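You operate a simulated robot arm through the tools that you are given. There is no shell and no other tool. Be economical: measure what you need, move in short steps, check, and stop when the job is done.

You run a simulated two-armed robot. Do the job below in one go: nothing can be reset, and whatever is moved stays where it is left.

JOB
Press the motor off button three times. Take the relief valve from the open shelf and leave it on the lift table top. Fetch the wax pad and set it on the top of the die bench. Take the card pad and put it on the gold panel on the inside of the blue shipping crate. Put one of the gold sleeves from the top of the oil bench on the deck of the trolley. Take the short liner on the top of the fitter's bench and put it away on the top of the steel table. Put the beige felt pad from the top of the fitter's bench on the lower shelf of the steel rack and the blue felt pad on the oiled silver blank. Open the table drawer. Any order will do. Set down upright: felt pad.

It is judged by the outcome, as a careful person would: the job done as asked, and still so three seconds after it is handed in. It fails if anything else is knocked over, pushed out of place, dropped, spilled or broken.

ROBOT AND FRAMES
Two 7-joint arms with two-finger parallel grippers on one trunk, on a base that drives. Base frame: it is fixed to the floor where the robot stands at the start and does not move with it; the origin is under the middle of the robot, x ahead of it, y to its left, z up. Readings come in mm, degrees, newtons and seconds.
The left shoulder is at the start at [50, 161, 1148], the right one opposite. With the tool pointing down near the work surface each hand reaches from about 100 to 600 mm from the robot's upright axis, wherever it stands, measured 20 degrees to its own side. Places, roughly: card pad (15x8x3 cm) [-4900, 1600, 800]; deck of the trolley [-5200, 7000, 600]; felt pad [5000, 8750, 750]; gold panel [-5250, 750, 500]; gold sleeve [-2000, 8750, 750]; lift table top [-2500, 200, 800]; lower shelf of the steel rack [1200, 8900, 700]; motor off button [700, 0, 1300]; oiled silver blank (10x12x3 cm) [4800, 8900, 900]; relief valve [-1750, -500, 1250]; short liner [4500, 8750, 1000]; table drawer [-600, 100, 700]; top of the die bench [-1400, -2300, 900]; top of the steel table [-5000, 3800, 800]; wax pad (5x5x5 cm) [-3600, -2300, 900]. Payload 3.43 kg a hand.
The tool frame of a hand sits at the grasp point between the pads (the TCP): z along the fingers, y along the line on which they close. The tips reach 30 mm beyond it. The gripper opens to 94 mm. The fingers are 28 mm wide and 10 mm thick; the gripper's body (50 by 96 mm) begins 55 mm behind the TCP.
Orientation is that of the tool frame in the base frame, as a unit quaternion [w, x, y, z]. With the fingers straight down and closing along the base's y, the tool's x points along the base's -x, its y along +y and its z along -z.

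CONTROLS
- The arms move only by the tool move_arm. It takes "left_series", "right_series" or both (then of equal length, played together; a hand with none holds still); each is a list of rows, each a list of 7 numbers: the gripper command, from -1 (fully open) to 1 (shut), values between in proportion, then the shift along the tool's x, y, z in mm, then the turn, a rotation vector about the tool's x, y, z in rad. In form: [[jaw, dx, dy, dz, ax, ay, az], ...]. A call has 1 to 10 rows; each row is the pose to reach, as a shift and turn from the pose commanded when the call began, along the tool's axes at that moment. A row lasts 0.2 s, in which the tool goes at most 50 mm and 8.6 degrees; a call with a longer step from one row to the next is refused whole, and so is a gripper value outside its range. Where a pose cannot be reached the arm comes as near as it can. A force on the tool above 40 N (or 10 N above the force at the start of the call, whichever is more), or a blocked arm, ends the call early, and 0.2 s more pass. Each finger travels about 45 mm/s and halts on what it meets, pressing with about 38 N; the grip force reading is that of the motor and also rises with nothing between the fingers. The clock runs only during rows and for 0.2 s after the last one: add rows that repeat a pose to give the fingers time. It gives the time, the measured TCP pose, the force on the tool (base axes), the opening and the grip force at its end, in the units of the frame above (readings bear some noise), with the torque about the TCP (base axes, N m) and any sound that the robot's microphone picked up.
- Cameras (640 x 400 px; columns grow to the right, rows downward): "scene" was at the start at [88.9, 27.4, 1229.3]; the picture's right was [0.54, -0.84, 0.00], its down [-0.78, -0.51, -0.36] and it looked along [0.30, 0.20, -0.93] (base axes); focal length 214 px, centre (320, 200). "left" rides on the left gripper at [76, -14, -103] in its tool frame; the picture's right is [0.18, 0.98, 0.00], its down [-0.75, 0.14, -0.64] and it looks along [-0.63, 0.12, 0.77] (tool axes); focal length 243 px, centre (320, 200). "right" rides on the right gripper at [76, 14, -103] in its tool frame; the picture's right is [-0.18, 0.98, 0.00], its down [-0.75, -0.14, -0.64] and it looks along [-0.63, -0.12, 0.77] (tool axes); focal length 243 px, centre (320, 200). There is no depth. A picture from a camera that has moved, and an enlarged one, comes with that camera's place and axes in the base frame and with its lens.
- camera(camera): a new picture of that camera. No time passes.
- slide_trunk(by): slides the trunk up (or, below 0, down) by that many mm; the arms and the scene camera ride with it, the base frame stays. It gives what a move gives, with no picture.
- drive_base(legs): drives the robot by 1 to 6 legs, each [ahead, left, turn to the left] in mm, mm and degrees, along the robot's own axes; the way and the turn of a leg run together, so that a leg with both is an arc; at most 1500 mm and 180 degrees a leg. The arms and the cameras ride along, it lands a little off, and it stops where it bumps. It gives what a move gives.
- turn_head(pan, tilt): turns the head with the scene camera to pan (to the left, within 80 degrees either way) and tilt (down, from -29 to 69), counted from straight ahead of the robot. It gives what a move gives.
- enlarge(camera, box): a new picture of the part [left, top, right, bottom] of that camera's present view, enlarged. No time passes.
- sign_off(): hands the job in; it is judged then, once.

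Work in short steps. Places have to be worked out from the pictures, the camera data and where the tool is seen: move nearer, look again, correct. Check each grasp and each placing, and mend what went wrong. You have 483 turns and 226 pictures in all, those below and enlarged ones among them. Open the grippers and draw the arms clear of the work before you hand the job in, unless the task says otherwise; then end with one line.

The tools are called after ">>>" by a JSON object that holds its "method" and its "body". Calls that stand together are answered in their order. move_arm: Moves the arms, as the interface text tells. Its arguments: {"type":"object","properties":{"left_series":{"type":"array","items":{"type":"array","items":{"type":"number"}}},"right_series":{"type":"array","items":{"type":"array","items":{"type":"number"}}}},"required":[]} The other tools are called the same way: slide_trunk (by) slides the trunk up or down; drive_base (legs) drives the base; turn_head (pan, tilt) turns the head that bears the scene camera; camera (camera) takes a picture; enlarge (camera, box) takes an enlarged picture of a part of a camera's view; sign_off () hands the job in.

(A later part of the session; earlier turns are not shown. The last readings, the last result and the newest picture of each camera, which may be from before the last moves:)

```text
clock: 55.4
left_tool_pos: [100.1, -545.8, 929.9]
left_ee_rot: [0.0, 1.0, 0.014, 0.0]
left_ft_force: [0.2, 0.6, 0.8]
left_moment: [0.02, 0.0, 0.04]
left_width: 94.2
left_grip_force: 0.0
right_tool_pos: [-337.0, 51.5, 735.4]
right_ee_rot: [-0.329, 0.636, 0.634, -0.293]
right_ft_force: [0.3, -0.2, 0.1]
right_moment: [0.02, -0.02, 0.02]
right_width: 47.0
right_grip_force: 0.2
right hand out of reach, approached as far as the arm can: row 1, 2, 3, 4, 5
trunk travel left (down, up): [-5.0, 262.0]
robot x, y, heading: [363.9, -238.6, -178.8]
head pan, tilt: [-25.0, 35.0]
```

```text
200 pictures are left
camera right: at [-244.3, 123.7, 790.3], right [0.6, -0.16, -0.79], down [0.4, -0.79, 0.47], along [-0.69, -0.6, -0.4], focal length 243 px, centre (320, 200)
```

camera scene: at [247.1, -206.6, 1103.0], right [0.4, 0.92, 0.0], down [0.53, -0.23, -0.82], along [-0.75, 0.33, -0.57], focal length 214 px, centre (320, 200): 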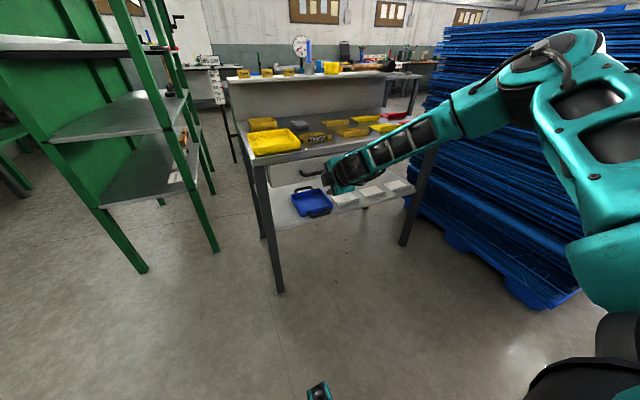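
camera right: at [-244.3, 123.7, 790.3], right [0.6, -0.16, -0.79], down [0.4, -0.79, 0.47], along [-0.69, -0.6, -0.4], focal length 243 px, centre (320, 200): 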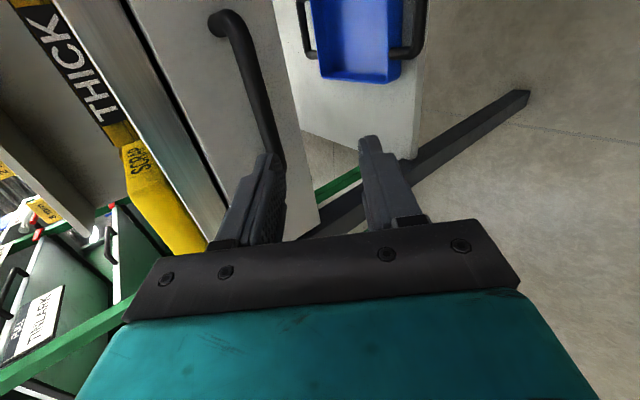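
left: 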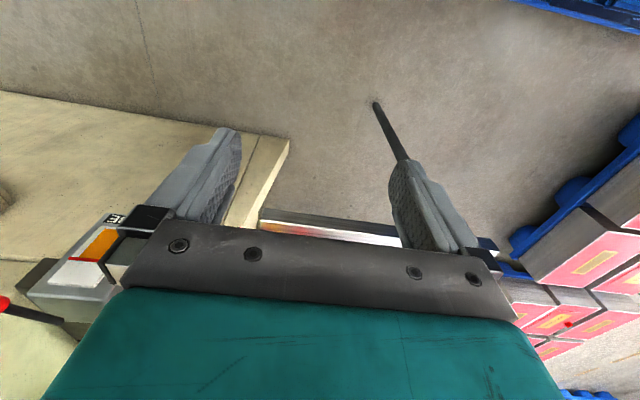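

The arm is cramped because the trunk is low. Raise the trunk 170 mm and bring the hand down again.

>>> {"method": "slide_trunk", "body": {"by": 170}}

>>> {"method": "move_arm", "body": {"right_series": [[0, 0, 20, 15, 0, 0, 0], [0, 0, 45, 30, 0, 0, 0], [0, 5, 70, 50, 0, 0, 0], [0, 10, 95, 70, 0, 0, 0], [0, 15, 110, 90, 0, 0, 0]]}}

```text
clock: 57.3
left_tool_pos: [100.0, -545.1, 1100.3]
left_ee_rot: [-0.001, 1.0, 0.014, -0.001]
left_ft_force: [0.4, 0.0, -0.3]
left_moment: [0.0, 0.02, -0.02]
left_width: 93.9
left_grip_force: 0.1
right_tool_pos: [-336.1, 52.5, 905.4]
right_ee_rot: [-0.33, 0.635, 0.634, -0.293]
right_ft_force: [0.4, 0.0, -0.7]
right_moment: [0.01, 0.04, -0.01]
right_width: 47.0
right_grip_force: 0.0
trunk travel left (down, up): [-175.0, 92.0]
robot x, y, heading: [361.9, -238.5, -178.8]
head pan, tilt: [-25.0, 35.0]
```

```text
clock: 58.5
left_tool_pos: [99.2, -544.0, 1099.4]
left_ee_rot: [0.0, 1.0, 0.014, 0.0]
left_ft_force: [-0.2, 0.6, 0.1]
left_moment: [0.0, 0.0, -0.06]
left_width: 94.0
left_grip_force: 0.0
right_tool_pos: [-339.2, 76.8, 764.3]
right_ee_rot: [-0.33, 0.635, 0.633, -0.293]
right_ft_force: [0.1, 0.2, 0.5]
right_moment: [-0.02, -0.02, 0.01]
right_width: 46.9
right_grip_force: 0.1
trunk travel left (down, up): [-175.0, 92.0]
robot x, y, heading: [366.6, -239.7, -178.4]
head pan, tilt: [-25.0, 35.0]
```

No reach limit now. Align and approach to ~35 mm short, then look.

>>> {"method": "move_arm", "body": {"right_series": [[0, -3, -10, 15, 0, 0, 0], [0, -5, -19, 30, 0, 0, 0], [0, -5, -19, 50, 0, 0, 0]]}}

>>> {"method": "camera", "body": {"camera": "right"}}

```text
clock: 59.3
left_tool_pos: [99.8, -545.2, 1100.7]
left_ee_rot: [0.0, 1.0, 0.014, 0.0]
left_ft_force: [0.3, -0.3, 0.4]
left_moment: [0.0, 0.02, 0.02]
left_width: 94.2
left_grip_force: 0.0
right_tool_pos: [-357.5, 71.0, 762.9]
right_ee_rot: [-0.329, 0.635, 0.634, -0.293]
right_ft_force: [-0.5, 0.4, -0.5]
right_moment: [0.02, -0.01, -0.02]
right_width: 47.0
right_grip_force: 0.1
right hand out of reach, approached as far as the arm can: row 2, 3
trunk travel left (down, up): [-175.0, 92.0]
robot x, y, heading: [370.0, -239.3, -178.6]
head pan, tilt: [-25.0, 35.0]
```

```text
199 pictures are left
camera right: at [-266.5, 142.0, 817.8], right [0.6, -0.16, -0.79], down [0.4, -0.79, 0.47], along [-0.69, -0.6, -0.4], focal length 243 px, centre (320, 200)
```

right: 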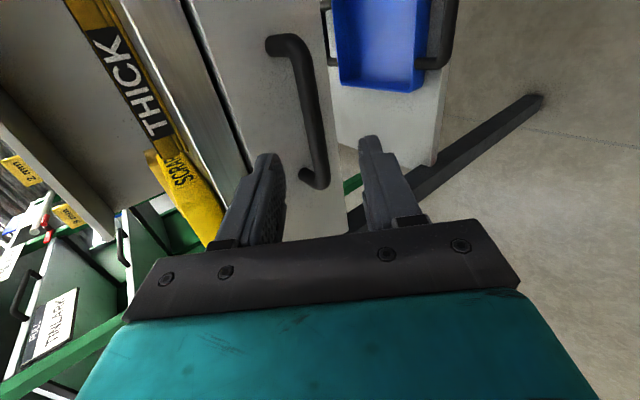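

Now too far; drive forward 60 mm after lowering the hand... first drive 40 mm (fingers stay short of the bar).

>>> {"method": "drive_base", "body": {"legs": [[30, 0, 0]]}}

>>> {"method": "move_arm", "body": {"right_series": [[0, 0, 10, 7, 0, 0, 0], [0, 0, 25, 20, 0, 0, 0]]}}

>>> {"method": "camera", "body": {"camera": "right"}}

```text
clock: 60.1
left_tool_pos: [68.3, -545.8, 1099.1]
left_ee_rot: [0.0, 1.0, 0.014, 0.0]
left_ft_force: [-0.2, 0.3, 0.0]
left_moment: [0.03, 0.0, 0.0]
left_width: 94.0
left_grip_force: 0.2
right_tool_pos: [-389.9, 69.3, 762.7]
right_ee_rot: [-0.329, 0.636, 0.634, -0.293]
right_ft_force: [0.2, -0.2, -0.2]
right_moment: [0.03, -0.01, 0.01]
right_width: 47.1
right_grip_force: 0.0
trunk travel left (down, up): [-175.0, 92.0]
robot x, y, heading: [336.5, -239.2, -178.3]
head pan, tilt: [-25.0, 35.0]
```

```text
clock: 60.7
left_tool_pos: [70.7, -546.0, 1099.2]
left_ee_rot: [0.0, 1.0, 0.014, 0.0]
left_ft_force: [0.4, 0.0, -0.5]
left_moment: [-0.01, -0.01, -0.02]
left_width: 94.0
left_grip_force: 0.0
right_tool_pos: [-381.1, 70.0, 733.0]
right_ee_rot: [-0.33, 0.634, 0.634, -0.295]
right_ft_force: [-0.1, 0.1, 0.3]
right_moment: [0.03, 0.01, 0.02]
right_width: 46.7
right_grip_force: 0.1
right hand out of reach, approached as far as the arm can: row 2
trunk travel left (down, up): [-175.0, 92.0]
robot x, y, heading: [332.2, -237.1, -178.3]
head pan, tilt: [-25.0, 35.0]
```

```text
198 pictures are left
camera right: at [-290.4, 141.5, 788.6], right [0.6, -0.16, -0.79], down [0.4, -0.79, 0.47], along [-0.69, -0.6, -0.4], focal length 243 px, centre (320, 200)
```

right: 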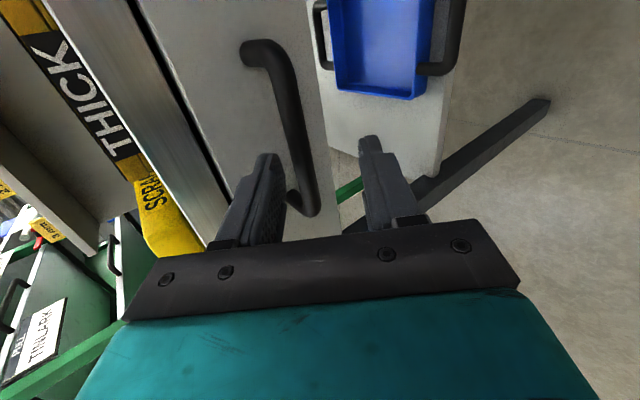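

The bar is ~17 mm toward the upper finger; driving forward ~33 mm brings it between the fingers along both axes.

>>> {"method": "drive_base", "body": {"legs": [[33, 0, 0]]}}

>>> {"method": "camera", "body": {"camera": "right"}}

```text
clock: 61.6
left_tool_pos: [38.8, -546.7, 1099.2]
left_ee_rot: [0.0, 1.0, 0.014, -0.001]
left_ft_force: [0.7, 0.0, -0.2]
left_moment: [-0.03, 0.01, 0.01]
left_width: 93.9
left_grip_force: 0.0
right_tool_pos: [-412.6, 70.1, 734.3]
right_ee_rot: [-0.329, 0.635, 0.635, -0.294]
right_ft_force: [18.2, -2.3, 3.9]
right_moment: [-0.07, 0.24, 0.23]
right_width: 42.2
right_grip_force: 0.0
trunk travel left (down, up): [-175.0, 92.0]
robot x, y, heading: [305.0, -238.8, -178.4]
head pan, tilt: [-25.0, 35.0]
```

```text
197 pictures are left
camera right: at [-321.0, 140.6, 788.7], right [0.6, -0.16, -0.79], down [0.4, -0.79, 0.47], along [-0.69, -0.6, -0.4], focal length 243 px, centre (320, 200)
```

right: 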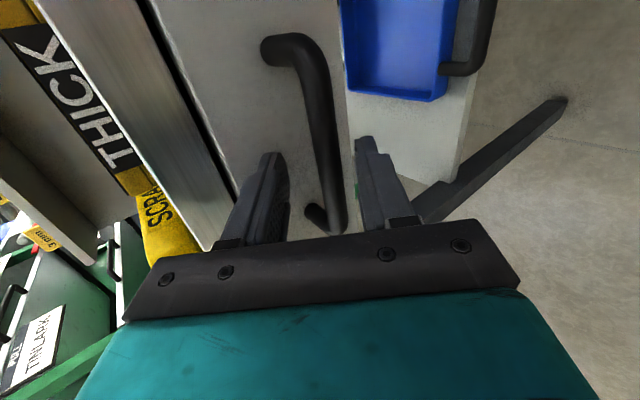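

The bar is between the fingers, upper tip just touching the drawer front. Close the gripper.

>>> {"method": "move_arm", "body": {"right_series": [[0.3, 0, 0, -4, 0, 0, 0], [1, 0, 0, -6, 0, 0, 0], [1, 0, 0, -6, 0, 0, 0], [1, 0, 0, -6, 0, 0, 0]]}}

>>> {"method": "camera", "body": {"camera": "right"}}

```text
clock: 62.6
left_tool_pos: [38.2, -545.6, 1099.9]
left_ee_rot: [0.001, 1.0, 0.014, 0.0]
left_ft_force: [0.5, -0.3, -0.8]
left_moment: [0.0, 0.01, 0.0]
left_width: 94.1
left_grip_force: 0.1
right_tool_pos: [-406.2, 69.2, 731.4]
right_ee_rot: [-0.326, 0.637, 0.634, -0.292]
right_ft_force: [14.8, 1.0, -12.0]
right_moment: [-0.42, -0.38, -1.14]
right_width: 13.7
right_grip_force: 45.7
trunk travel left (down, up): [-175.0, 92.0]
robot x, y, heading: [301.9, -239.3, -178.7]
head pan, tilt: [-25.0, 35.0]
```

```text
196 pictures are left
camera right: at [-315.2, 140.9, 787.2], right [0.6, -0.17, -0.78], down [0.4, -0.78, 0.48], along [-0.69, -0.6, -0.41], focal length 243 px, centre (320, 200)
```

right: 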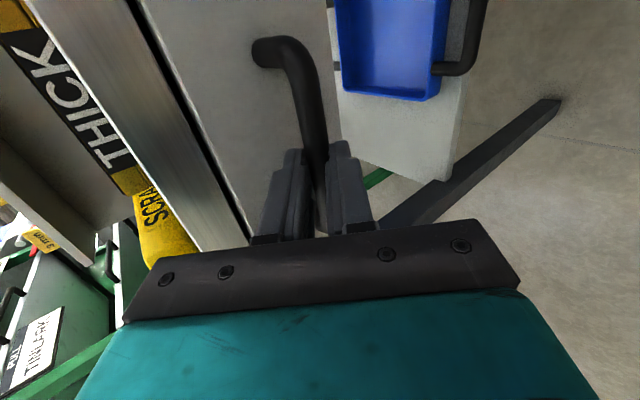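

Handle gripped (13.7 mm). Pull the drawer straight toward me.

>>> {"method": "move_arm", "body": {"right_series": [[1, 0, 12, -16, 0, 0, 0], [1, 0, 24, -32, 0, 0, 0], [1, 0, 43, -55, 0, 0, 0], [1, 0, 61, -79, 0, 0, 0], [1, 0, 79, -103, 0, 0, 0], [1, 0, 98, -126, 0, 0, 0]]}}

>>> {"method": "camera", "body": {"camera": "scene"}}

```text
clock: 64.0
left_tool_pos: [34.9, -545.2, 1099.7]
left_ee_rot: [0.001, 1.0, 0.014, 0.001]
left_ft_force: [-0.8, -0.1, 0.2]
left_moment: [0.03, 0.04, -0.05]
left_width: 94.0
left_grip_force: 0.0
right_tool_pos: [-389.5, 69.2, 731.8]
right_ee_rot: [-0.327, 0.636, 0.635, -0.291]
right_ft_force: [2.0, 4.5, -19.3]
right_moment: [-0.98, -0.34, -0.77]
right_width: 13.7
right_grip_force: 45.2
right hand out of reach, approached as far as the arm can: row 2, 3, 4, 5, 6
trunk travel left (down, up): [-175.0, 92.0]
robot x, y, heading: [306.6, -239.9, -178.5]
head pan, tilt: [-25.0, 35.0]
```

```text
195 pictures are left
camera scene: at [182.6, -206.9, 1272.6], right [0.4, 0.92, 0.0], down [0.53, -0.23, -0.82], along [-0.75, 0.33, -0.58], focal length 214 px, centre (320, 200)
```

scene: 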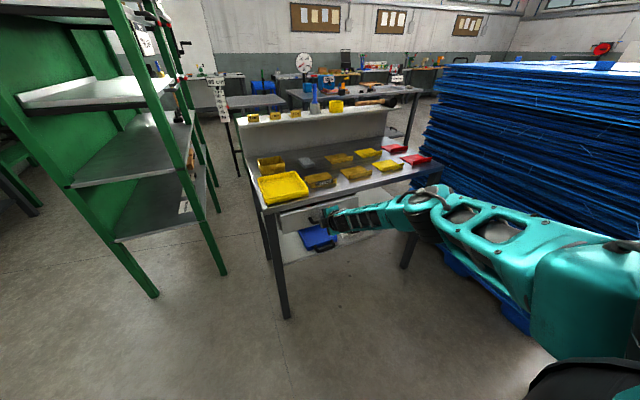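

The arm has hit a wrist limit, so I pull with the base: drive straight back.

>>> {"method": "drive_base", "body": {"legs": [[-120, 0, 0]]}}

>>> {"method": "camera", "body": {"camera": "scene"}}

```text
clock: 65.2
left_tool_pos: [156.2, -542.7, 1099.0]
left_ee_rot: [0.001, 1.0, 0.015, 0.001]
left_ft_force: [0.3, -0.2, 0.3]
left_moment: [-0.01, 0.01, 0.02]
left_width: 94.2
left_grip_force: 0.1
right_tool_pos: [-268.8, 69.2, 731.7]
right_ee_rot: [-0.325, 0.635, 0.636, -0.293]
right_ft_force: [-1.3, -1.1, -22.2]
right_moment: [-1.09, -0.32, -0.67]
right_width: 13.9
right_grip_force: 44.8
trunk travel left (down, up): [-175.0, 92.0]
robot x, y, heading: [428.1, -237.7, -178.5]
head pan, tilt: [-25.0, 35.0]
```

```text
194 pictures are left
camera scene: at [302.9, -204.1, 1272.6], right [0.4, 0.92, 0.0], down [0.53, -0.23, -0.82], along [-0.75, 0.32, -0.58], focal length 214 px, centre (320, 200)
```

scene: 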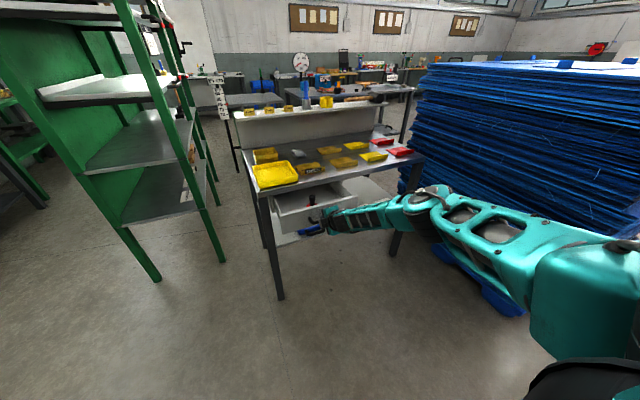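

The drawer comes out (~137 mm). Pull it further until it stops or resists.

>>> {"method": "drive_base", "body": {"legs": [[-80, 0, 0]]}}

```text
clock: 66.1
left_tool_pos: [182.5, -539.8, 1099.8]
left_ee_rot: [0.002, 1.0, 0.011, 0.001]
left_ft_force: [0.5, -0.1, -0.7]
left_moment: [-0.02, -0.01, -0.01]
left_width: 94.0
left_grip_force: 0.0
right_tool_pos: [-240.1, 70.7, 730.4]
right_ee_rot: [-0.321, 0.638, 0.635, -0.295]
right_ft_force: [-0.4, -2.6, -7.6]
right_moment: [0.24, -0.09, -0.96]
right_width: 13.7
right_grip_force: 44.0
trunk travel left (down, up): [-175.0, 92.0]
robot x, y, heading: [452.1, -235.0, -178.5]
head pan, tilt: [-25.0, 35.0]
stopped in leg 1: the force on the tool passed its limit (the readings are from after the stop); the commanded pose is now the measured one
```

End stop reached: drawer fully open (~165 mm). Open the gripper and back out along the fingers.

>>> {"method": "move_arm", "body": {"right_series": [[0, 0, 0, 0, 0, 0, 0], [0, 0, 0, 0, 0, 0, 0], [0, 0, 0, -10, 0, 0, 0], [0, 0, 0, -20, 0, 0, 0], [0, 0, 0, -35, 0, 0, 0], [0, 0, 0, -50, 0, 0, 0], [0, 0, 0, -65, 0, 0, 0]]}}

>>> {"method": "camera", "body": {"camera": "right"}}

```text
clock: 67.7
left_tool_pos: [181.0, -538.8, 1098.3]
left_ee_rot: [0.002, 1.0, 0.011, 0.001]
left_ft_force: [-0.1, 0.4, -0.3]
left_moment: [0.02, 0.0, 0.0]
left_width: 94.1
left_grip_force: 0.0
right_tool_pos: [-225.6, 83.7, 761.2]
right_ee_rot: [-0.32, 0.638, 0.635, -0.294]
right_ft_force: [0.3, -0.8, 1.0]
right_moment: [0.01, -0.01, -0.03]
right_width: 47.1
right_grip_force: 0.2
right hand out of reach, approached as far as the arm can: row 3, 4, 5, 6, 7
trunk travel left (down, up): [-175.0, 92.0]
robot x, y, heading: [453.1, -236.8, -178.9]
head pan, tilt: [-25.0, 35.0]
```

```text
193 pictures are left
camera right: at [-135.3, 155.4, 816.0], right [0.61, -0.17, -0.77], down [0.4, -0.78, 0.48], along [-0.69, -0.6, -0.41], focal length 243 px, centre (320, 200)
```

right: 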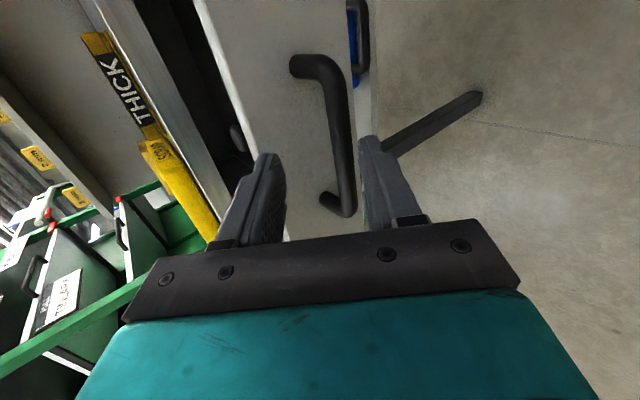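

The bar is nearly past the tips; raising the trunk carries the hand clear of it.

>>> {"method": "slide_trunk", "body": {"by": 80}}

>>> {"method": "camera", "body": {"camera": "scene"}}

```text
clock: 69.1
left_tool_pos: [181.6, -542.4, 1134.5]
left_ee_rot: [0.0, 1.0, 0.011, 0.001]
left_ft_force: [0.9, 0.6, -0.1]
left_moment: [0.01, 0.0, 0.05]
left_width: 93.9
left_grip_force: 0.0
right_tool_pos: [-225.7, 82.9, 799.6]
right_ee_rot: [-0.322, 0.638, 0.634, -0.295]
right_ft_force: [-0.8, -0.1, 0.3]
right_moment: [0.01, -0.01, 0.01]
right_width: 46.7
right_grip_force: 0.1
trunk travel left (down, up): [-211.0, 56.0]
robot x, y, heading: [450.4, -235.6, -178.7]
head pan, tilt: [-25.0, 35.0]
stopped: the arm was blocked; the commanded pose is now the measured one
```

```text
192 pictures are left
camera scene: at [329.0, -204.8, 1308.5], right [0.4, 0.92, 0.0], down [0.53, -0.23, -0.82], along [-0.75, 0.33, -0.58], focal length 214 px, centre (320, 200)
```

scene: 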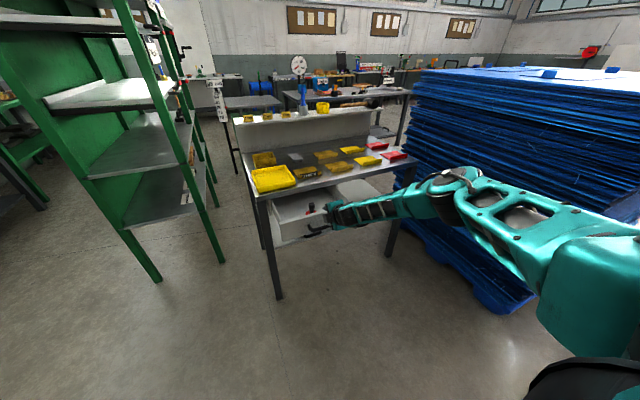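

Something blocked the lift; check the hand camera.

>>> {"method": "camera", "body": {"camera": "right"}}

>>> {"method": "enlarge", "body": {"camera": "scene", "box": [230, 140, 430, 265]}}

```text
191 pictures are left
camera right: at [-135.2, 154.7, 854.6], right [0.61, -0.17, -0.78], down [0.4, -0.78, 0.48], along [-0.69, -0.6, -0.4], focal length 243 px, centre (320, 200)
```

right: 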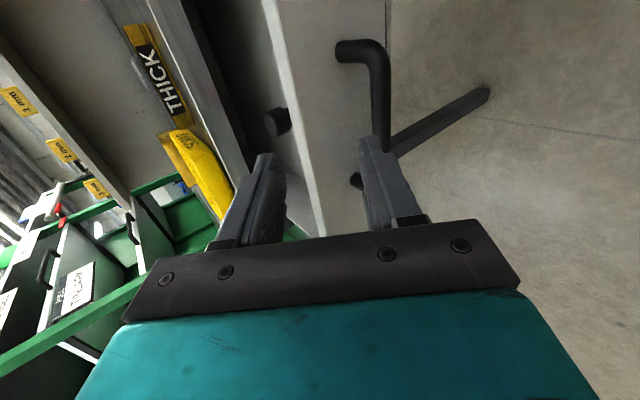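

```text
3.20 times, centred on (330, 202) of scene
camera zoom: at [329.0, -204.8, 1308.5], right [0.4, 0.92, 0.0], down [0.53, -0.23, -0.82], along [-0.75, 0.33, -0.58], focal length 686 px, centre (288, 192)
```

zoom: 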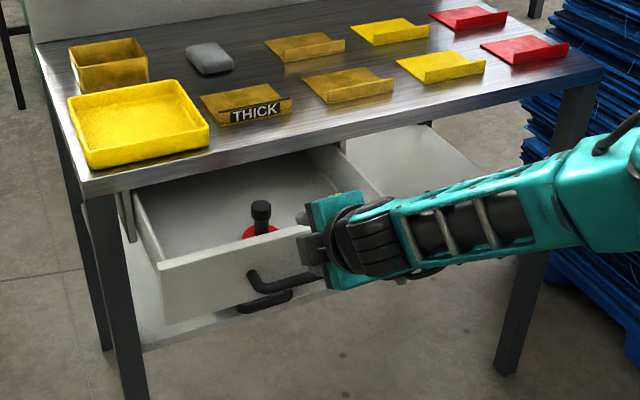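

The hand is now above the bar. Drive back 70 mm to clear, then fold the arm.

>>> {"method": "drive_base", "body": {"legs": [[-70, 0, 0]]}}

>>> {"method": "move_arm", "body": {"right_series": [[0, 0, 10, -20, -0.1, 0, 0], [0, 0, 15, -45, -0.2, 0, 0], [-0.5, 0, 20, -70, -0.3, 0, 0], [-1, -5, 20, -95, -0.4, 0, 0], [-1, -10, 20, -120, -0.5, 0, 0], [-1, -20, 20, -145, -0.6, 0, 0], [-1, -40, 20, -165, -0.7, 0, 0], [-1, -60, 20, -185, -0.8, 0, 0], [-1, -80, 20, -205, -0.9, 0, 0]]}}

>>> {"method": "camera", "body": {"camera": "scene"}}

```text
clock: 69.8
left_tool_pos: [179.6, -538.6, 1133.5]
left_ee_rot: [0.001, 1.0, 0.007, 0.001]
left_ft_force: [-0.6, -0.4, -0.6]
left_moment: [0.0, 0.06, 0.0]
left_width: 94.0
left_grip_force: 0.1
right_tool_pos: [-223.6, 86.8, 796.5]
right_ee_rot: [-0.322, 0.64, 0.634, -0.292]
right_ft_force: [-0.5, -0.3, 0.4]
right_moment: [-0.01, 0.01, 0.02]
right_width: 47.1
right_grip_force: 0.1
trunk travel left (down, up): [-211.0, 56.0]
robot x, y, heading: [454.7, -234.0, -179.1]
head pan, tilt: [-25.0, 35.0]
stopped in leg 1: the robot was blocked; the commanded pose is now the measured one
```

```text
clock: 71.8
left_tool_pos: [179.9, -538.7, 1133.6]
left_ee_rot: [0.001, 1.0, 0.007, 0.003]
left_ft_force: [-0.3, -0.3, -0.3]
left_moment: [0.0, 0.05, -0.01]
left_width: 94.0
left_grip_force: 0.0
right_tool_pos: [88.5, -74.7, 835.7]
right_ee_rot: [-0.039, 0.725, 0.688, -0.008]
right_ft_force: [-0.3, 0.1, -0.1]
right_moment: [-0.02, 0.0, 0.0]
right_width: 94.2
right_grip_force: 0.0
right hand out of reach, approached as far as the arm can: row 3, 4, 5, 6, 7, 8, 9
trunk travel left (down, up): [-211.0, 56.0]
robot x, y, heading: [453.0, -234.3, -179.2]
head pan, tilt: [-25.0, 35.0]
```

```text
189 pictures are left
camera scene: at [328.3, -203.2, 1307.4], right [0.41, 0.91, 0.01], down [0.53, -0.23, -0.81], along [-0.74, 0.34, -0.58], focal length 214 px, centre (320, 200)
```

scene: 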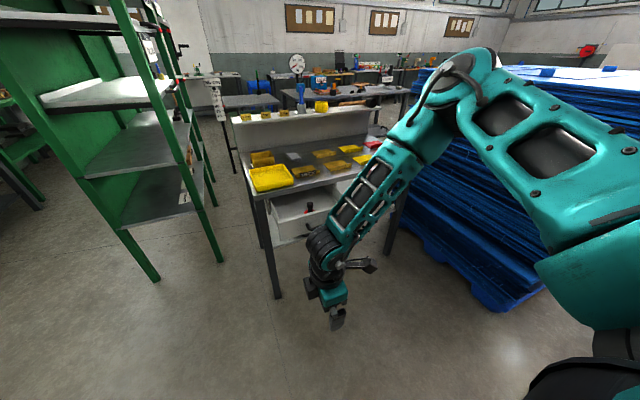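

The base touched the press behind, so the drawer stop may not have been its end. I move forward-right and will check with a tool-down hook on the bar, which is now clear of the table edge.

>>> {"method": "drive_base", "body": {"legs": [[150, 0, 0], [0, -150, 0]]}}

>>> {"method": "turn_head", "body": {"pan": -15, "tilt": 50}}

>>> {"method": "camera", "body": {"camera": "scene"}}

>>> {"method": "camera", "body": {"camera": "right"}}

```text
clock: 74.2
left_tool_pos: [33.9, -389.8, 1136.4]
left_ee_rot: [0.002, 1.0, 0.006, -0.002]
left_ft_force: [-0.8, -0.9, 0.8]
left_moment: [-0.03, -0.01, -0.02]
left_width: 94.1
left_grip_force: 0.0
right_tool_pos: [-58.1, 73.2, 839.4]
right_ee_rot: [-0.041, 0.725, 0.687, -0.012]
right_ft_force: [0.3, 0.8, -0.5]
right_moment: [-0.01, 0.0, 0.0]
right_width: 94.0
right_grip_force: 0.0
trunk travel left (down, up): [-211.0, 56.0]
robot x, y, heading: [303.3, -87.3, -179.3]
head pan, tilt: [-25.0, 35.0]
```

```text
clock: 75.0
left_tool_pos: [34.1, -390.9, 1136.4]
left_ee_rot: [0.001, 1.0, 0.006, -0.002]
left_ft_force: [-0.4, -0.5, 0.0]
left_moment: [-0.01, -0.01, 0.04]
left_width: 94.2
left_grip_force: 0.1
right_tool_pos: [-56.8, 74.0, 839.2]
right_ee_rot: [-0.042, 0.726, 0.687, -0.012]
right_ft_force: [-0.9, 0.0, 0.4]
right_moment: [0.0, 0.01, 0.0]
right_width: 94.0
right_grip_force: 0.1
trunk travel left (down, up): [-211.0, 56.0]
robot x, y, heading: [304.6, -89.4, -179.0]
head pan, tilt: [-15.0, 50.0]
```

```text
188 pictures are left
camera scene: at [191.4, -71.9, 1287.4], right [0.25, 0.97, 0.0], down [0.74, -0.19, -0.64], along [-0.62, 0.16, -0.77], focal length 214 px, centre (320, 200)
```

scene: 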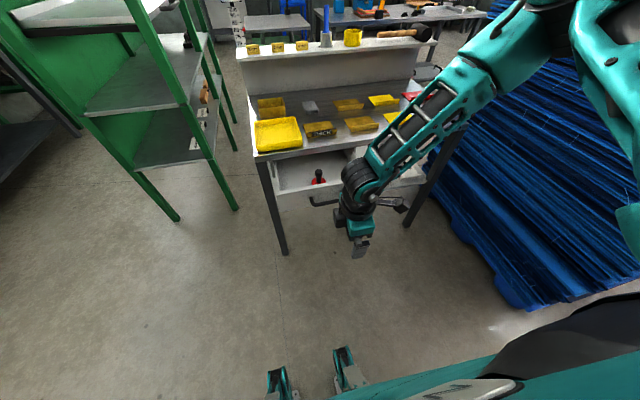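

```text
187 pictures are left
camera right: at [-32.0, 143.7, 943.8], right [0.97, -0.24, -0.08], down [-0.13, -0.77, 0.62], along [-0.21, -0.59, -0.78], focal length 243 px, centre (320, 200)
```

right: 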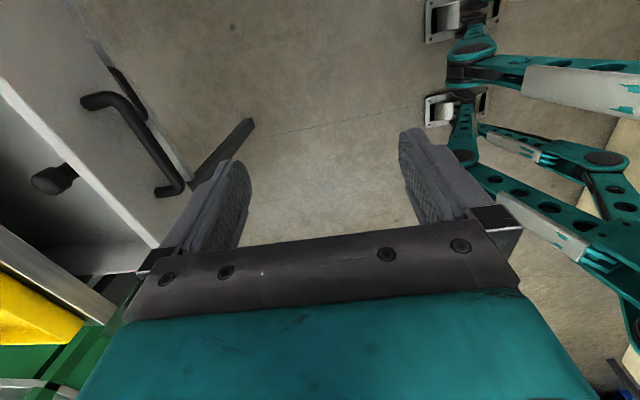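

Bar is at x≈-258. Move above it with opening ~40 mm, then lower over it.

>>> {"method": "move_arm", "body": {"right_series": [[0.15, 0, -40, 0, 0, 0, 0], [0.15, 0, -80, 0, 0, 0, 0], [0.15, 0, -120, 0, 0, 0, 0], [0.15, 0, -160, 0, 0, 0, 0], [0.15, 0, -198, 0, 0, 0, 0], [0.15, 0, -198, 30, 0, 0, 0]]}}

>>> {"method": "camera", "body": {"camera": "right"}}

```text
clock: 76.3
left_tool_pos: [35.5, -391.0, 1136.4]
left_ee_rot: [0.002, 1.0, 0.006, -0.001]
left_ft_force: [0.0, 0.6, -0.5]
left_moment: [0.0, 0.02, -0.02]
left_width: 94.1
left_grip_force: 0.1
right_tool_pos: [-68.0, 60.7, 834.7]
right_ee_rot: [-0.044, 0.725, 0.687, -0.014]
right_ft_force: [0.3, 0.0, 0.4]
right_moment: [0.02, -0.04, 0.0]
right_width: 40.1
right_grip_force: 0.0
right hand out of reach, approached as far as the arm can: row 1, 2, 3, 4, 5, 6
trunk travel left (down, up): [-211.0, 56.0]
robot x, y, heading: [306.0, -89.7, -179.2]
head pan, tilt: [-15.0, 50.0]
```

```text
186 pictures are left
camera right: at [-41.4, 131.3, 938.8], right [0.97, -0.24, -0.09], down [-0.13, -0.77, 0.62], along [-0.22, -0.59, -0.78], focal length 243 px, centre (320, 200)
```

right: 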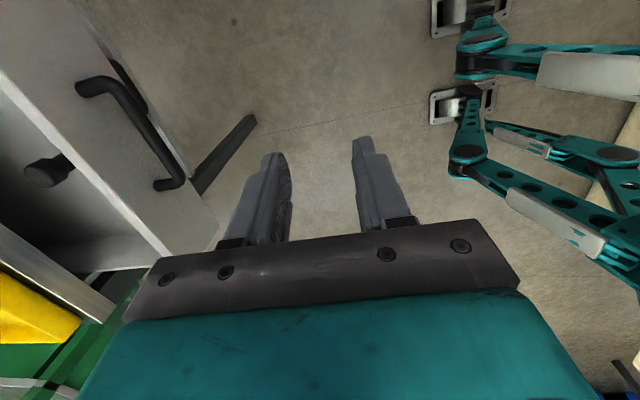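

Wrist limit again in this roll. I turn the hand to its natural orientation; then with closed fingers push the drawer face outward from inside, to check it is at its end.

>>> {"method": "move_arm", "body": {"right_series": [[0.15, 0, 0, -5, 0, 0, 0.148], [0.3, 0, 0, -10, 0, 0, 0.296], [0.6, 0, 0, -15, 0, 0, 0.444], [1, 0, 0, -20, 0, 0, 0.592], [1, 0, 0, -25, 0, 0, 0.74], [1, 0, 0, -25, 0, 0, 0.888], [1, 0, 0, -25, 0, 0, 1.036], [1, 0, 0, -25, 0, 0, 1.184], [1, 0, 0, -25, 0, 0, 1.332], [1, 0, 0, -25, 0, 0, 1.48]]}}

>>> {"method": "turn_head", "body": {"pan": -10, "tilt": 45}}

>>> {"method": "enlarge", "body": {"camera": "scene", "box": [220, 100, 420, 225]}}

```text
clock: 78.5
left_tool_pos: [36.1, -390.8, 1136.9]
left_ee_rot: [0.002, 1.0, 0.006, -0.002]
left_ft_force: [-0.1, 0.0, -0.5]
left_moment: [-0.01, 0.02, -0.02]
left_width: 94.2
left_grip_force: 0.1
right_tool_pos: [-65.1, 60.5, 857.0]
right_ee_rot: [-0.023, 0.999, 0.017, -0.037]
right_ft_force: [0.3, 1.1, -0.6]
right_moment: [-0.01, 0.02, -0.02]
right_width: 0.1
right_grip_force: 32.7
trunk travel left (down, up): [-211.0, 56.0]
robot x, y, heading: [305.8, -88.2, -179.4]
head pan, tilt: [-15.0, 50.0]
```

```text
clock: 79.2
left_tool_pos: [34.7, -390.1, 1137.6]
left_ee_rot: [0.002, 1.0, 0.007, -0.001]
left_ft_force: [-0.1, -0.1, -0.8]
left_moment: [0.0, 0.04, -0.01]
left_width: 93.6
left_grip_force: 0.1
right_tool_pos: [-64.1, 62.0, 856.3]
right_ee_rot: [-0.022, 0.999, 0.019, -0.038]
right_ft_force: [0.1, 0.3, -0.5]
right_moment: [0.01, 0.02, 0.01]
right_width: 0.0
right_grip_force: 32.7
trunk travel left (down, up): [-211.0, 56.0]
robot x, y, heading: [302.3, -86.2, -179.0]
head pan, tilt: [-10.0, 45.0]
```

```text
3.20 times, centred on (320, 162) of scene
camera zoom: at [185.8, -77.8, 1294.3], right [0.16, 0.99, 0.0], down [0.7, -0.11, -0.71], along [-0.7, 0.11, -0.71], focal length 686 px, centre (320, 320)
```

zoom: 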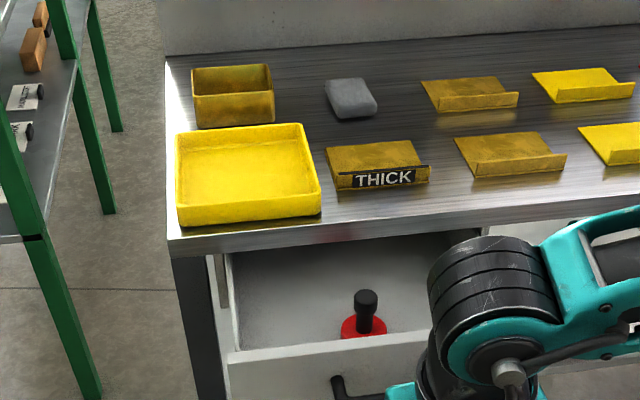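

Left part of the drawer is free inside; the face top is at x≈-298, z≈765. Drive forward 130 mm and reach in at y≈-20.

>>> {"method": "drive_base", "body": {"legs": [[130, 0, 0]]}}

>>> {"method": "move_arm", "body": {"right_series": [[1, -30, 16, -5, 0, 0.02, 0], [1, -65, 32, -5, 0, 0.04, 0], [1, -100, 50, -5, 0, 0.07, 0], [1, -130, 66, -5, 0, 0.07, 0], [1, -148, 82, -5, 0, 0.07, 0]]}}

>>> {"method": "camera", "body": {"camera": "scene"}}

>>> {"method": "camera", "body": {"camera": "right"}}

```text
clock: 80.5
left_tool_pos: [-94.8, -390.8, 1136.7]
left_ee_rot: [0.002, 1.0, 0.006, -0.001]
left_ft_force: [-0.2, 0.5, 0.4]
left_moment: [-0.01, -0.02, 0.05]
left_width: 94.0
left_grip_force: 0.1
right_tool_pos: [-192.8, 59.9, 857.6]
right_ee_rot: [-0.023, 0.999, 0.017, -0.038]
right_ft_force: [-0.4, 0.7, 0.1]
right_moment: [-0.05, 0.02, 0.02]
right_width: 0.1
right_grip_force: 33.2
trunk travel left (down, up): [-211.0, 56.0]
robot x, y, heading: [174.7, -88.4, -179.2]
head pan, tilt: [-10.0, 45.0]
```

```text
clock: 81.7
left_tool_pos: [-94.0, -392.1, 1136.9]
left_ee_rot: [0.001, 1.0, 0.005, -0.002]
left_ft_force: [0.1, 0.8, -0.4]
left_moment: [-0.01, 0.02, 0.01]
left_width: 94.0
left_grip_force: 0.1
right_tool_pos: [-338.3, -26.2, 868.2]
right_ee_rot: [-0.025, 1.0, 0.017, -0.002]
right_ft_force: [-0.8, 0.0, 0.3]
right_moment: [0.0, 0.0, 0.01]
right_width: 0.0
right_grip_force: 32.3
trunk travel left (down, up): [-211.0, 56.0]
robot x, y, heading: [177.9, -88.0, -179.1]
head pan, tilt: [-10.0, 45.0]
```

```text
184 pictures are left
camera scene: at [57.2, -79.8, 1294.3], right [0.16, 0.99, 0.0], down [0.7, -0.11, -0.71], along [-0.7, 0.11, -0.71], focal length 214 px, centre (320, 200)
```

scene: 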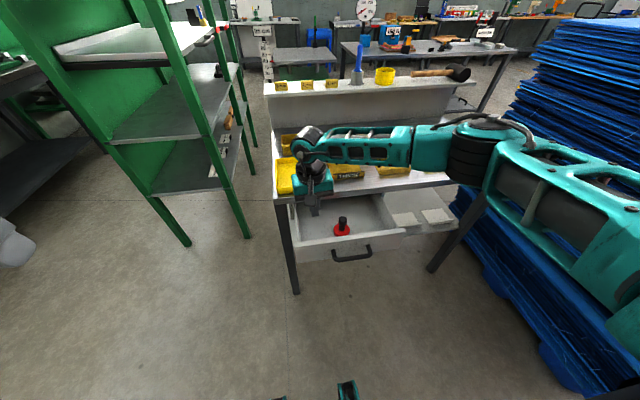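

```text
183 pictures are left
camera right: at [-261.6, -44.3, 970.7], right [-0.15, -0.99, -0.04], down [-0.75, 0.09, 0.65], along [-0.64, 0.13, -0.76], focal length 243 px, centre (320, 200)
```

right: 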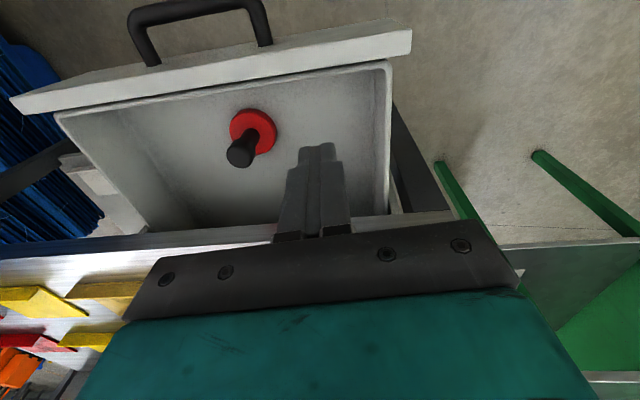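

Fingers are over the drawer interior. Lower 95 mm into it.

>>> {"method": "move_arm", "body": {"right_series": [[1, 0, 0, 30, 0, 0, 0], [1, 0, 0, 60, 0, 0, 0], [1, 0, 0, 85, 0, 0, 0], [1, 0, 0, 100, 0, 0, 0]]}}

>>> {"method": "camera", "body": {"camera": "right"}}

```text
clock: 82.7
left_tool_pos: [-93.7, -391.8, 1137.5]
left_ee_rot: [0.002, 1.0, 0.005, -0.001]
left_ft_force: [-0.1, -0.1, -0.5]
left_moment: [-0.02, -0.01, 0.02]
left_width: 94.0
left_grip_force: 0.0
right_tool_pos: [-338.5, -22.2, 769.7]
right_ee_rot: [-0.023, 1.0, 0.017, -0.002]
right_ft_force: [0.8, -0.2, 0.8]
right_moment: [-0.02, 0.01, -0.02]
right_width: 0.0
right_grip_force: 33.4
trunk travel left (down, up): [-211.0, 56.0]
robot x, y, heading: [177.7, -91.8, -179.3]
head pan, tilt: [-10.0, 45.0]
```

```text
182 pictures are left
camera right: at [-261.3, -38.4, 871.8], right [-0.15, -0.99, -0.04], down [-0.75, 0.09, 0.65], along [-0.64, 0.13, -0.76], focal length 243 px, centre (320, 200)
```

right: 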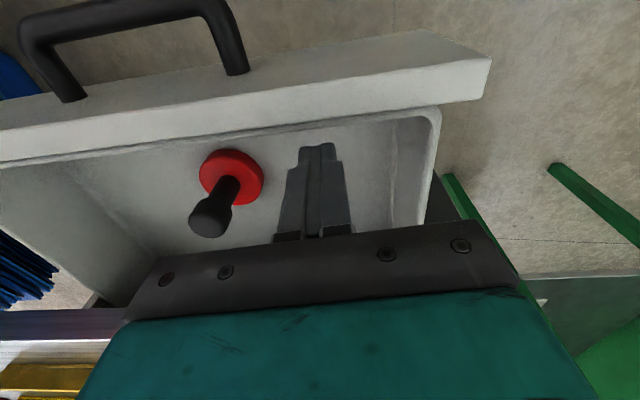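

Push the face outward from inside (tool +x) until something resists.

>>> {"method": "move_arm", "body": {"right_series": [[1, 10, 0, 0, 0, 0, 0], [1, 20, 0, 0, 0, 0, 0], [1, 30, 0, 0, 0, 0, 0], [1, 40, 0, 0, 0, 0, 0], [1, 50, 0, 0, 0, 0, 0], [1, 60, 0, 0, 0, 0, 0], [1, 75, 0, 0, 0, 0, 0], [1, 90, 0, 0, 0, 0, 0]]}}

>>> {"method": "camera", "body": {"camera": "scene"}}

```text
clock: 84.5
left_tool_pos: [-94.6, -391.3, 1136.8]
left_ee_rot: [0.002, 1.0, 0.005, -0.002]
left_ft_force: [0.8, 0.0, 0.4]
left_moment: [0.01, -0.02, -0.03]
left_width: 93.9
left_grip_force: 0.0
right_tool_pos: [-248.0, -18.8, 769.2]
right_ee_rot: [-0.023, 1.0, 0.017, -0.002]
right_ft_force: [0.0, -0.1, -0.1]
right_moment: [-0.01, -0.01, -0.03]
right_width: 0.0
right_grip_force: 32.7
trunk travel left (down, up): [-211.0, 56.0]
robot x, y, heading: [172.8, -88.4, -179.3]
head pan, tilt: [-10.0, 45.0]
```

```text
181 pictures are left
camera scene: at [57.5, -79.4, 1294.3], right [0.16, 0.99, 0.0], down [0.7, -0.11, -0.71], along [-0.7, 0.11, -0.71], focal length 214 px, centre (320, 200)
```

scene: 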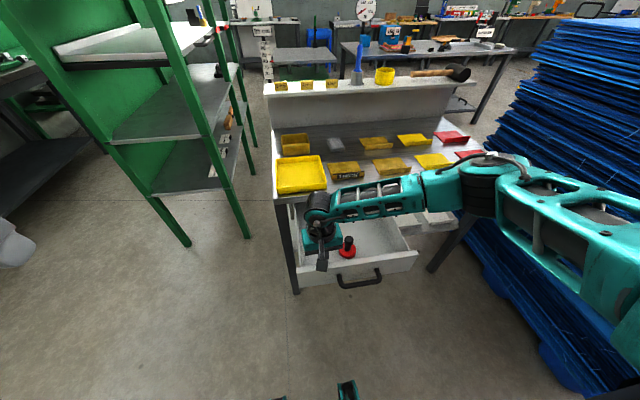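

The drawer opens further. Continue pushing.

>>> {"method": "move_arm", "body": {"right_series": [[1, 15, 0, 0, 0, 0, 0], [1, 30, 0, 0, 0, 0, 0], [1, 45, 0, 0, 0, 0, 0], [1, 60, 0, 0, 0, 0, 0], [1, 75, 0, 0, 0, 0, 0], [1, 90, 0, 0, 0, 0, 0], [1, 105, 0, 0, 0, 0, 0]]}}

>>> {"method": "camera", "body": {"camera": "scene"}}

```text
clock: 85.6
left_tool_pos: [-93.1, -392.6, 1137.0]
left_ee_rot: [0.001, 1.0, 0.005, -0.002]
left_ft_force: [0.8, 0.1, 1.2]
left_moment: [-0.01, 0.03, 0.03]
left_width: 93.8
left_grip_force: 0.1
right_tool_pos: [-193.4, -17.5, 773.0]
right_ee_rot: [-0.023, 0.999, 0.012, -0.02]
right_ft_force: [-7.8, -0.4, -1.5]
right_moment: [-0.01, 0.14, 0.01]
right_width: 0.1
right_grip_force: 33.2
trunk travel left (down, up): [-211.0, 56.0]
robot x, y, heading: [173.6, -90.3, -179.1]
head pan, tilt: [-10.0, 45.0]
stopped in row 5 (right hand): the force on the tool passed its limit (the readings are from after the stop); the commanded pose is now the measured one
```

```text
180 pictures are left
camera scene: at [57.5, -79.5, 1294.4], right [0.16, 0.99, 0.0], down [0.7, -0.11, -0.71], along [-0.7, 0.11, -0.71], focal length 214 px, centre (320, 200)
```

scene: 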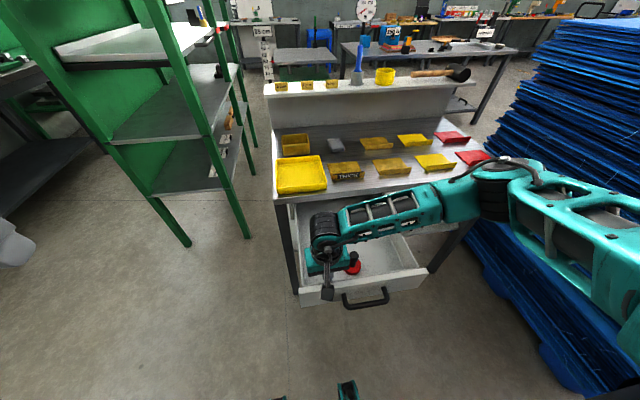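

End stop now reached: the drawer is fully open. Lift the hand straight out.

>>> {"method": "move_arm", "body": {"right_series": [[1, -6, 0, -5, 0, 0, 0], [1, -8, 0, -40, 0, 0, 0], [1, -8, 0, -85, 0, 0, 0], [1, -8, 0, -130, 0, 0, 0], [1, -8, 0, -175, 0, 0, 0], [0, -8, 0, -220, 0, 0, 0], [-1, -8, -50, -265, 0, 0, 0], [-1, -8, -90, -290, 0, 0, 0]]}}

>>> {"method": "turn_head", "body": {"pan": 0, "tilt": 20}}

>>> {"method": "camera", "body": {"camera": "scene"}}

```text
refused: row 7 steps farther than a row can; nothing moved
```

```text
clock: 86.5
left_tool_pos: [-95.0, -391.8, 1136.2]
left_ee_rot: [0.002, 1.0, 0.005, -0.002]
left_ft_force: [-0.4, 0.9, 0.2]
left_moment: [0.02, 0.05, -0.02]
left_width: 94.0
left_grip_force: 0.0
right_tool_pos: [-194.8, -18.0, 771.2]
right_ee_rot: [-0.021, 1.0, 0.012, -0.018]
right_ft_force: [-13.8, 1.5, 5.2]
right_moment: [0.04, 0.14, 0.0]
right_width: 0.0
right_grip_force: 33.1
trunk travel left (down, up): [-211.0, 56.0]
robot x, y, heading: [174.9, -90.7, -179.0]
head pan, tilt: [0.0, 20.0]
```

```text
179 pictures are left
camera scene: at [43.2, -93.8, 1332.9], right [-0.01, 1.0, 0.0], down [0.34, 0.0, -0.94], along [-0.94, -0.01, -0.34], focal length 214 px, centre (320, 200)
```

scene: 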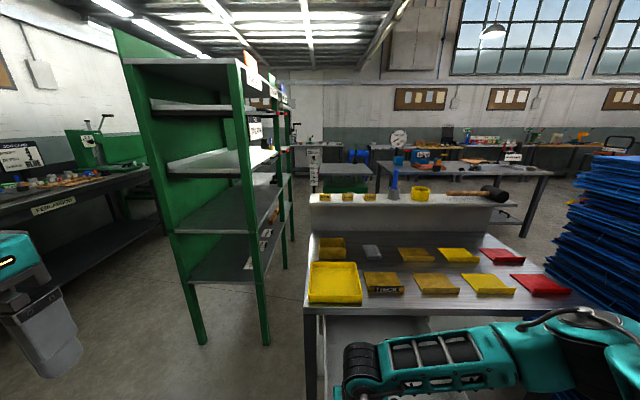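

Row too long; lift again with smaller steps.

>>> {"method": "move_arm", "body": {"right_series": [[1, -6, 0, -5, 0, 0, 0], [1, -8, 0, -40, 0, 0, 0], [1, -8, 0, -80, 0, 0, 0], [1, -8, 0, -120, 0, 0, 0], [1, -8, 0, -160, 0, 0, 0], [0, -8, 0, -200, 0, 0, 0], [-1, -8, -20, -240, 0, 0, 0], [-1, -8, -50, -275, 0, 0, 0], [-1, -8, -90, -290, 0, 0, 0], [-1, 0, -130, -300, 0, 0, 0]]}}

```text
clock: 88.7
left_tool_pos: [-93.3, -391.2, 1137.1]
left_ee_rot: [0.002, 1.0, 0.005, -0.002]
left_ft_force: [0.8, 0.4, 0.1]
left_moment: [-0.02, 0.02, 0.03]
left_width: 94.1
left_grip_force: 0.1
right_tool_pos: [-185.3, 100.0, 1076.6]
right_ee_rot: [-0.022, 1.0, 0.012, -0.016]
right_ft_force: [1.2, -0.1, 0.0]
right_moment: [-0.03, 0.01, 0.01]
right_width: 93.7
right_grip_force: 0.0
trunk travel left (down, up): [-211.0, 56.0]
robot x, y, heading: [174.7, -87.1, -179.3]
head pan, tilt: [0.0, 20.0]
```

Next: the green rack runs from x≈-920 away with its open side toward +y; the corridor on its left leads to the die bench side. I drive left 1300 mm and look.

>>> {"method": "drive_base", "body": {"legs": [[0, 1300, 0]]}}

>>> {"method": "camera", "body": {"camera": "scene"}}

>>> {"method": "turn_head", "body": {"pan": 50, "tilt": 25}}

>>> {"method": "camera", "body": {"camera": "scene"}}

```text
clock: 95.2
left_tool_pos: [-129.4, -1664.2, 1136.8]
left_ee_rot: [0.001, 1.0, -0.022, -0.002]
left_ft_force: [-1.1, 0.0, 0.0]
left_moment: [0.0, -0.02, 0.0]
left_width: 93.9
left_grip_force: 0.0
right_tool_pos: [-195.8, -1169.9, 1076.9]
right_ee_rot: [-0.023, 0.999, -0.016, -0.016]
right_ft_force: [-0.2, -0.4, -0.6]
right_moment: [0.0, 0.01, 0.02]
right_width: 94.2
right_grip_force: 0.0
trunk travel left (down, up): [-211.0, 56.0]
robot x, y, heading: [154.4, -1378.6, 177.7]
head pan, tilt: [0.0, 20.0]
```

```text
178 pictures are left
camera scene: at [25.1, -1374.9, 1333.0], right [0.04, 1.0, 0.0], down [0.34, -0.01, -0.94], along [-0.94, 0.04, -0.34], focal length 214 px, centre (320, 200)
```

scene: 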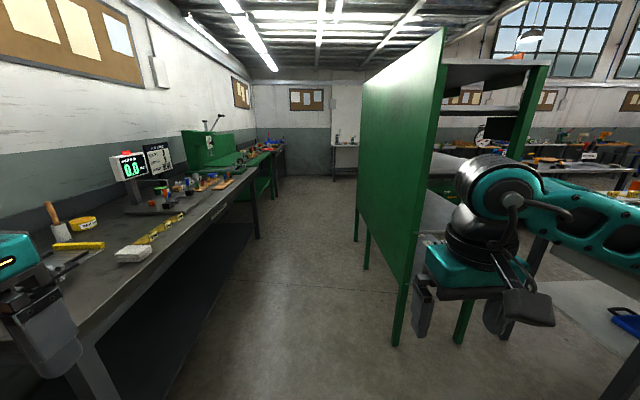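

```text
clock: 96.4
left_tool_pos: [-130.2, -1664.8, 1135.9]
left_ee_rot: [0.002, 1.0, -0.023, -0.001]
left_ft_force: [-0.1, -0.6, -0.6]
left_moment: [0.02, 0.01, 0.01]
left_width: 93.8
left_grip_force: 0.2
right_tool_pos: [-193.5, -1168.8, 1077.8]
right_ee_rot: [-0.021, 1.0, -0.016, -0.015]
right_ft_force: [0.2, -0.3, -0.3]
right_moment: [0.04, 0.03, 0.0]
right_width: 93.8
right_grip_force: 0.0
trunk travel left (down, up): [-211.0, 56.0]
robot x, y, heading: [152.2, -1380.6, 177.4]
head pan, tilt: [50.0, 25.0]
```

```text
177 pictures are left
camera scene: at [55.9, -1446.6, 1324.9], right [-0.74, 0.68, 0.0], down [0.29, 0.31, -0.91], along [-0.61, -0.67, -0.42], focal length 214 px, centre (320, 200)
```

scene: 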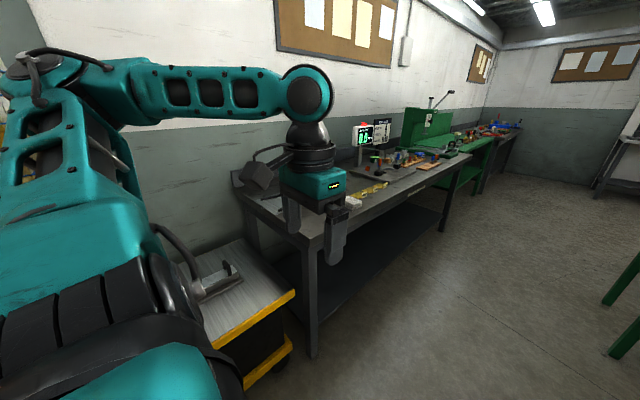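

The corridor is clear. I correct heading and drive along it to about x=-1400 to view the die bench.

>>> {"method": "drive_base", "body": {"legs": [[0, 0, 2.6], [1500, 0, 0]]}}

>>> {"method": "turn_head", "body": {"pan": 70, "tilt": 30}}

>>> {"method": "camera", "body": {"camera": "scene"}}

```text
clock: 104.4
left_tool_pos: [-1657.2, -1690.1, 1137.1]
left_ee_rot: [0.002, 1.0, 0.005, -0.002]
left_ft_force: [0.1, 0.6, 0.3]
left_moment: [-0.01, -0.02, -0.04]
left_width: 94.0
left_grip_force: 0.1
right_tool_pos: [-1747.5, -1200.1, 1076.6]
right_ee_rot: [-0.022, 1.0, 0.012, -0.016]
right_ft_force: [-0.2, 0.4, -0.3]
right_moment: [-0.01, 0.03, 0.01]
right_width: 94.0
right_grip_force: 0.1
trunk travel left (down, up): [-211.0, 56.0]
robot x, y, heading: [-1387.6, -1385.2, -179.2]
head pan, tilt: [50.0, 25.0]
```

```text
clock: 105.2
left_tool_pos: [-1658.6, -1690.0, 1136.3]
left_ee_rot: [0.002, 1.0, 0.006, -0.002]
left_ft_force: [-0.6, -0.3, 1.0]
left_moment: [0.02, 0.01, -0.01]
left_width: 94.3
left_grip_force: 0.0
right_tool_pos: [-1748.3, -1199.7, 1077.1]
right_ee_rot: [-0.021, 1.0, 0.012, -0.015]
right_ft_force: [0.8, -0.1, 0.4]
right_moment: [-0.01, 0.01, 0.0]
right_width: 94.0
right_grip_force: 0.0
trunk travel left (down, up): [-211.0, 56.0]
robot x, y, heading: [-1384.0, -1389.2, -179.4]
head pan, tilt: [70.0, 30.0]
```

```text
176 pictures are left
camera scene: at [-1455.0, -1477.1, 1316.9], right [-0.94, 0.33, 0.0], down [0.17, 0.47, -0.87], along [-0.29, -0.82, -0.5], focal length 214 px, centre (320, 200)
```

scene: 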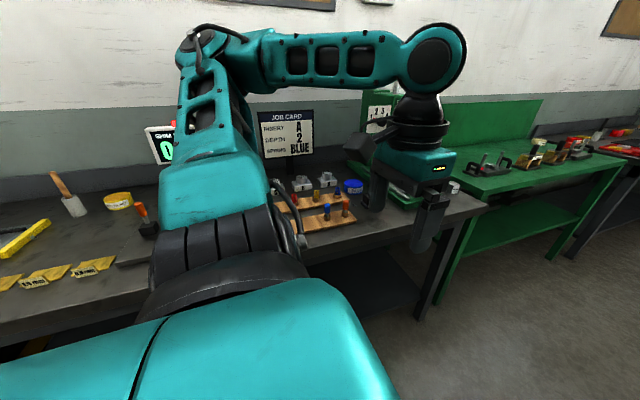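

The die bench is here (left). Continue along to the wax pad around x=-3600.

>>> {"method": "drive_base", "body": {"legs": [[1500, 0, 0], [150, 0, 0]]}}

>>> {"method": "turn_head", "body": {"pan": 55, "tilt": 30}}

>>> {"method": "camera", "body": {"camera": "scene"}}

```text
clock: 113.7
left_tool_pos: [-3332.8, -1682.5, 1136.6]
left_ee_rot: [0.002, 1.0, -0.006, -0.001]
left_ft_force: [-0.3, 0.5, -0.7]
left_moment: [0.02, -0.01, -0.02]
left_width: 94.0
left_grip_force: 0.0
right_tool_pos: [-3414.1, -1190.3, 1076.6]
right_ee_rot: [-0.022, 1.0, 0.0, -0.016]
right_ft_force: [-1.0, 0.2, -0.8]
right_moment: [-0.01, 0.0, 0.01]
right_width: 94.0
right_grip_force: 0.0
trunk travel left (down, up): [-211.0, 56.0]
robot x, y, heading: [-3057.9, -1385.5, 179.3]
head pan, tilt: [70.0, 30.0]
```

```text
clock: 114.5
left_tool_pos: [-3331.8, -1683.8, 1136.4]
left_ee_rot: [0.002, 1.0, -0.006, -0.002]
left_ft_force: [-0.5, -0.6, 0.0]
left_moment: [0.02, 0.02, -0.01]
left_width: 94.2
left_grip_force: 0.1
right_tool_pos: [-3413.8, -1190.4, 1077.1]
right_ee_rot: [-0.021, 1.0, 0.001, -0.015]
right_ft_force: [0.4, -0.1, -0.7]
right_moment: [0.01, 0.02, 0.05]
right_width: 94.0
right_grip_force: 0.0
trunk travel left (down, up): [-211.0, 56.0]
robot x, y, heading: [-3056.0, -1391.3, 179.3]
head pan, tilt: [55.0, 30.0]
```

```text
175 pictures are left
camera scene: at [-3146.3, -1462.9, 1316.9], right [-0.81, 0.58, 0.0], down [0.29, 0.41, -0.87], along [-0.5, -0.7, -0.5], focal length 214 px, centre (320, 200)
```

scene: 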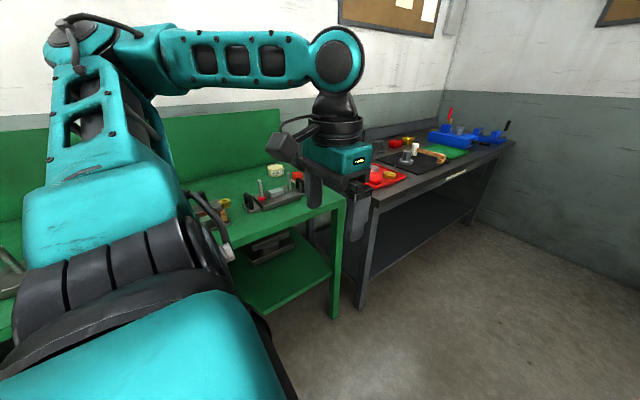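

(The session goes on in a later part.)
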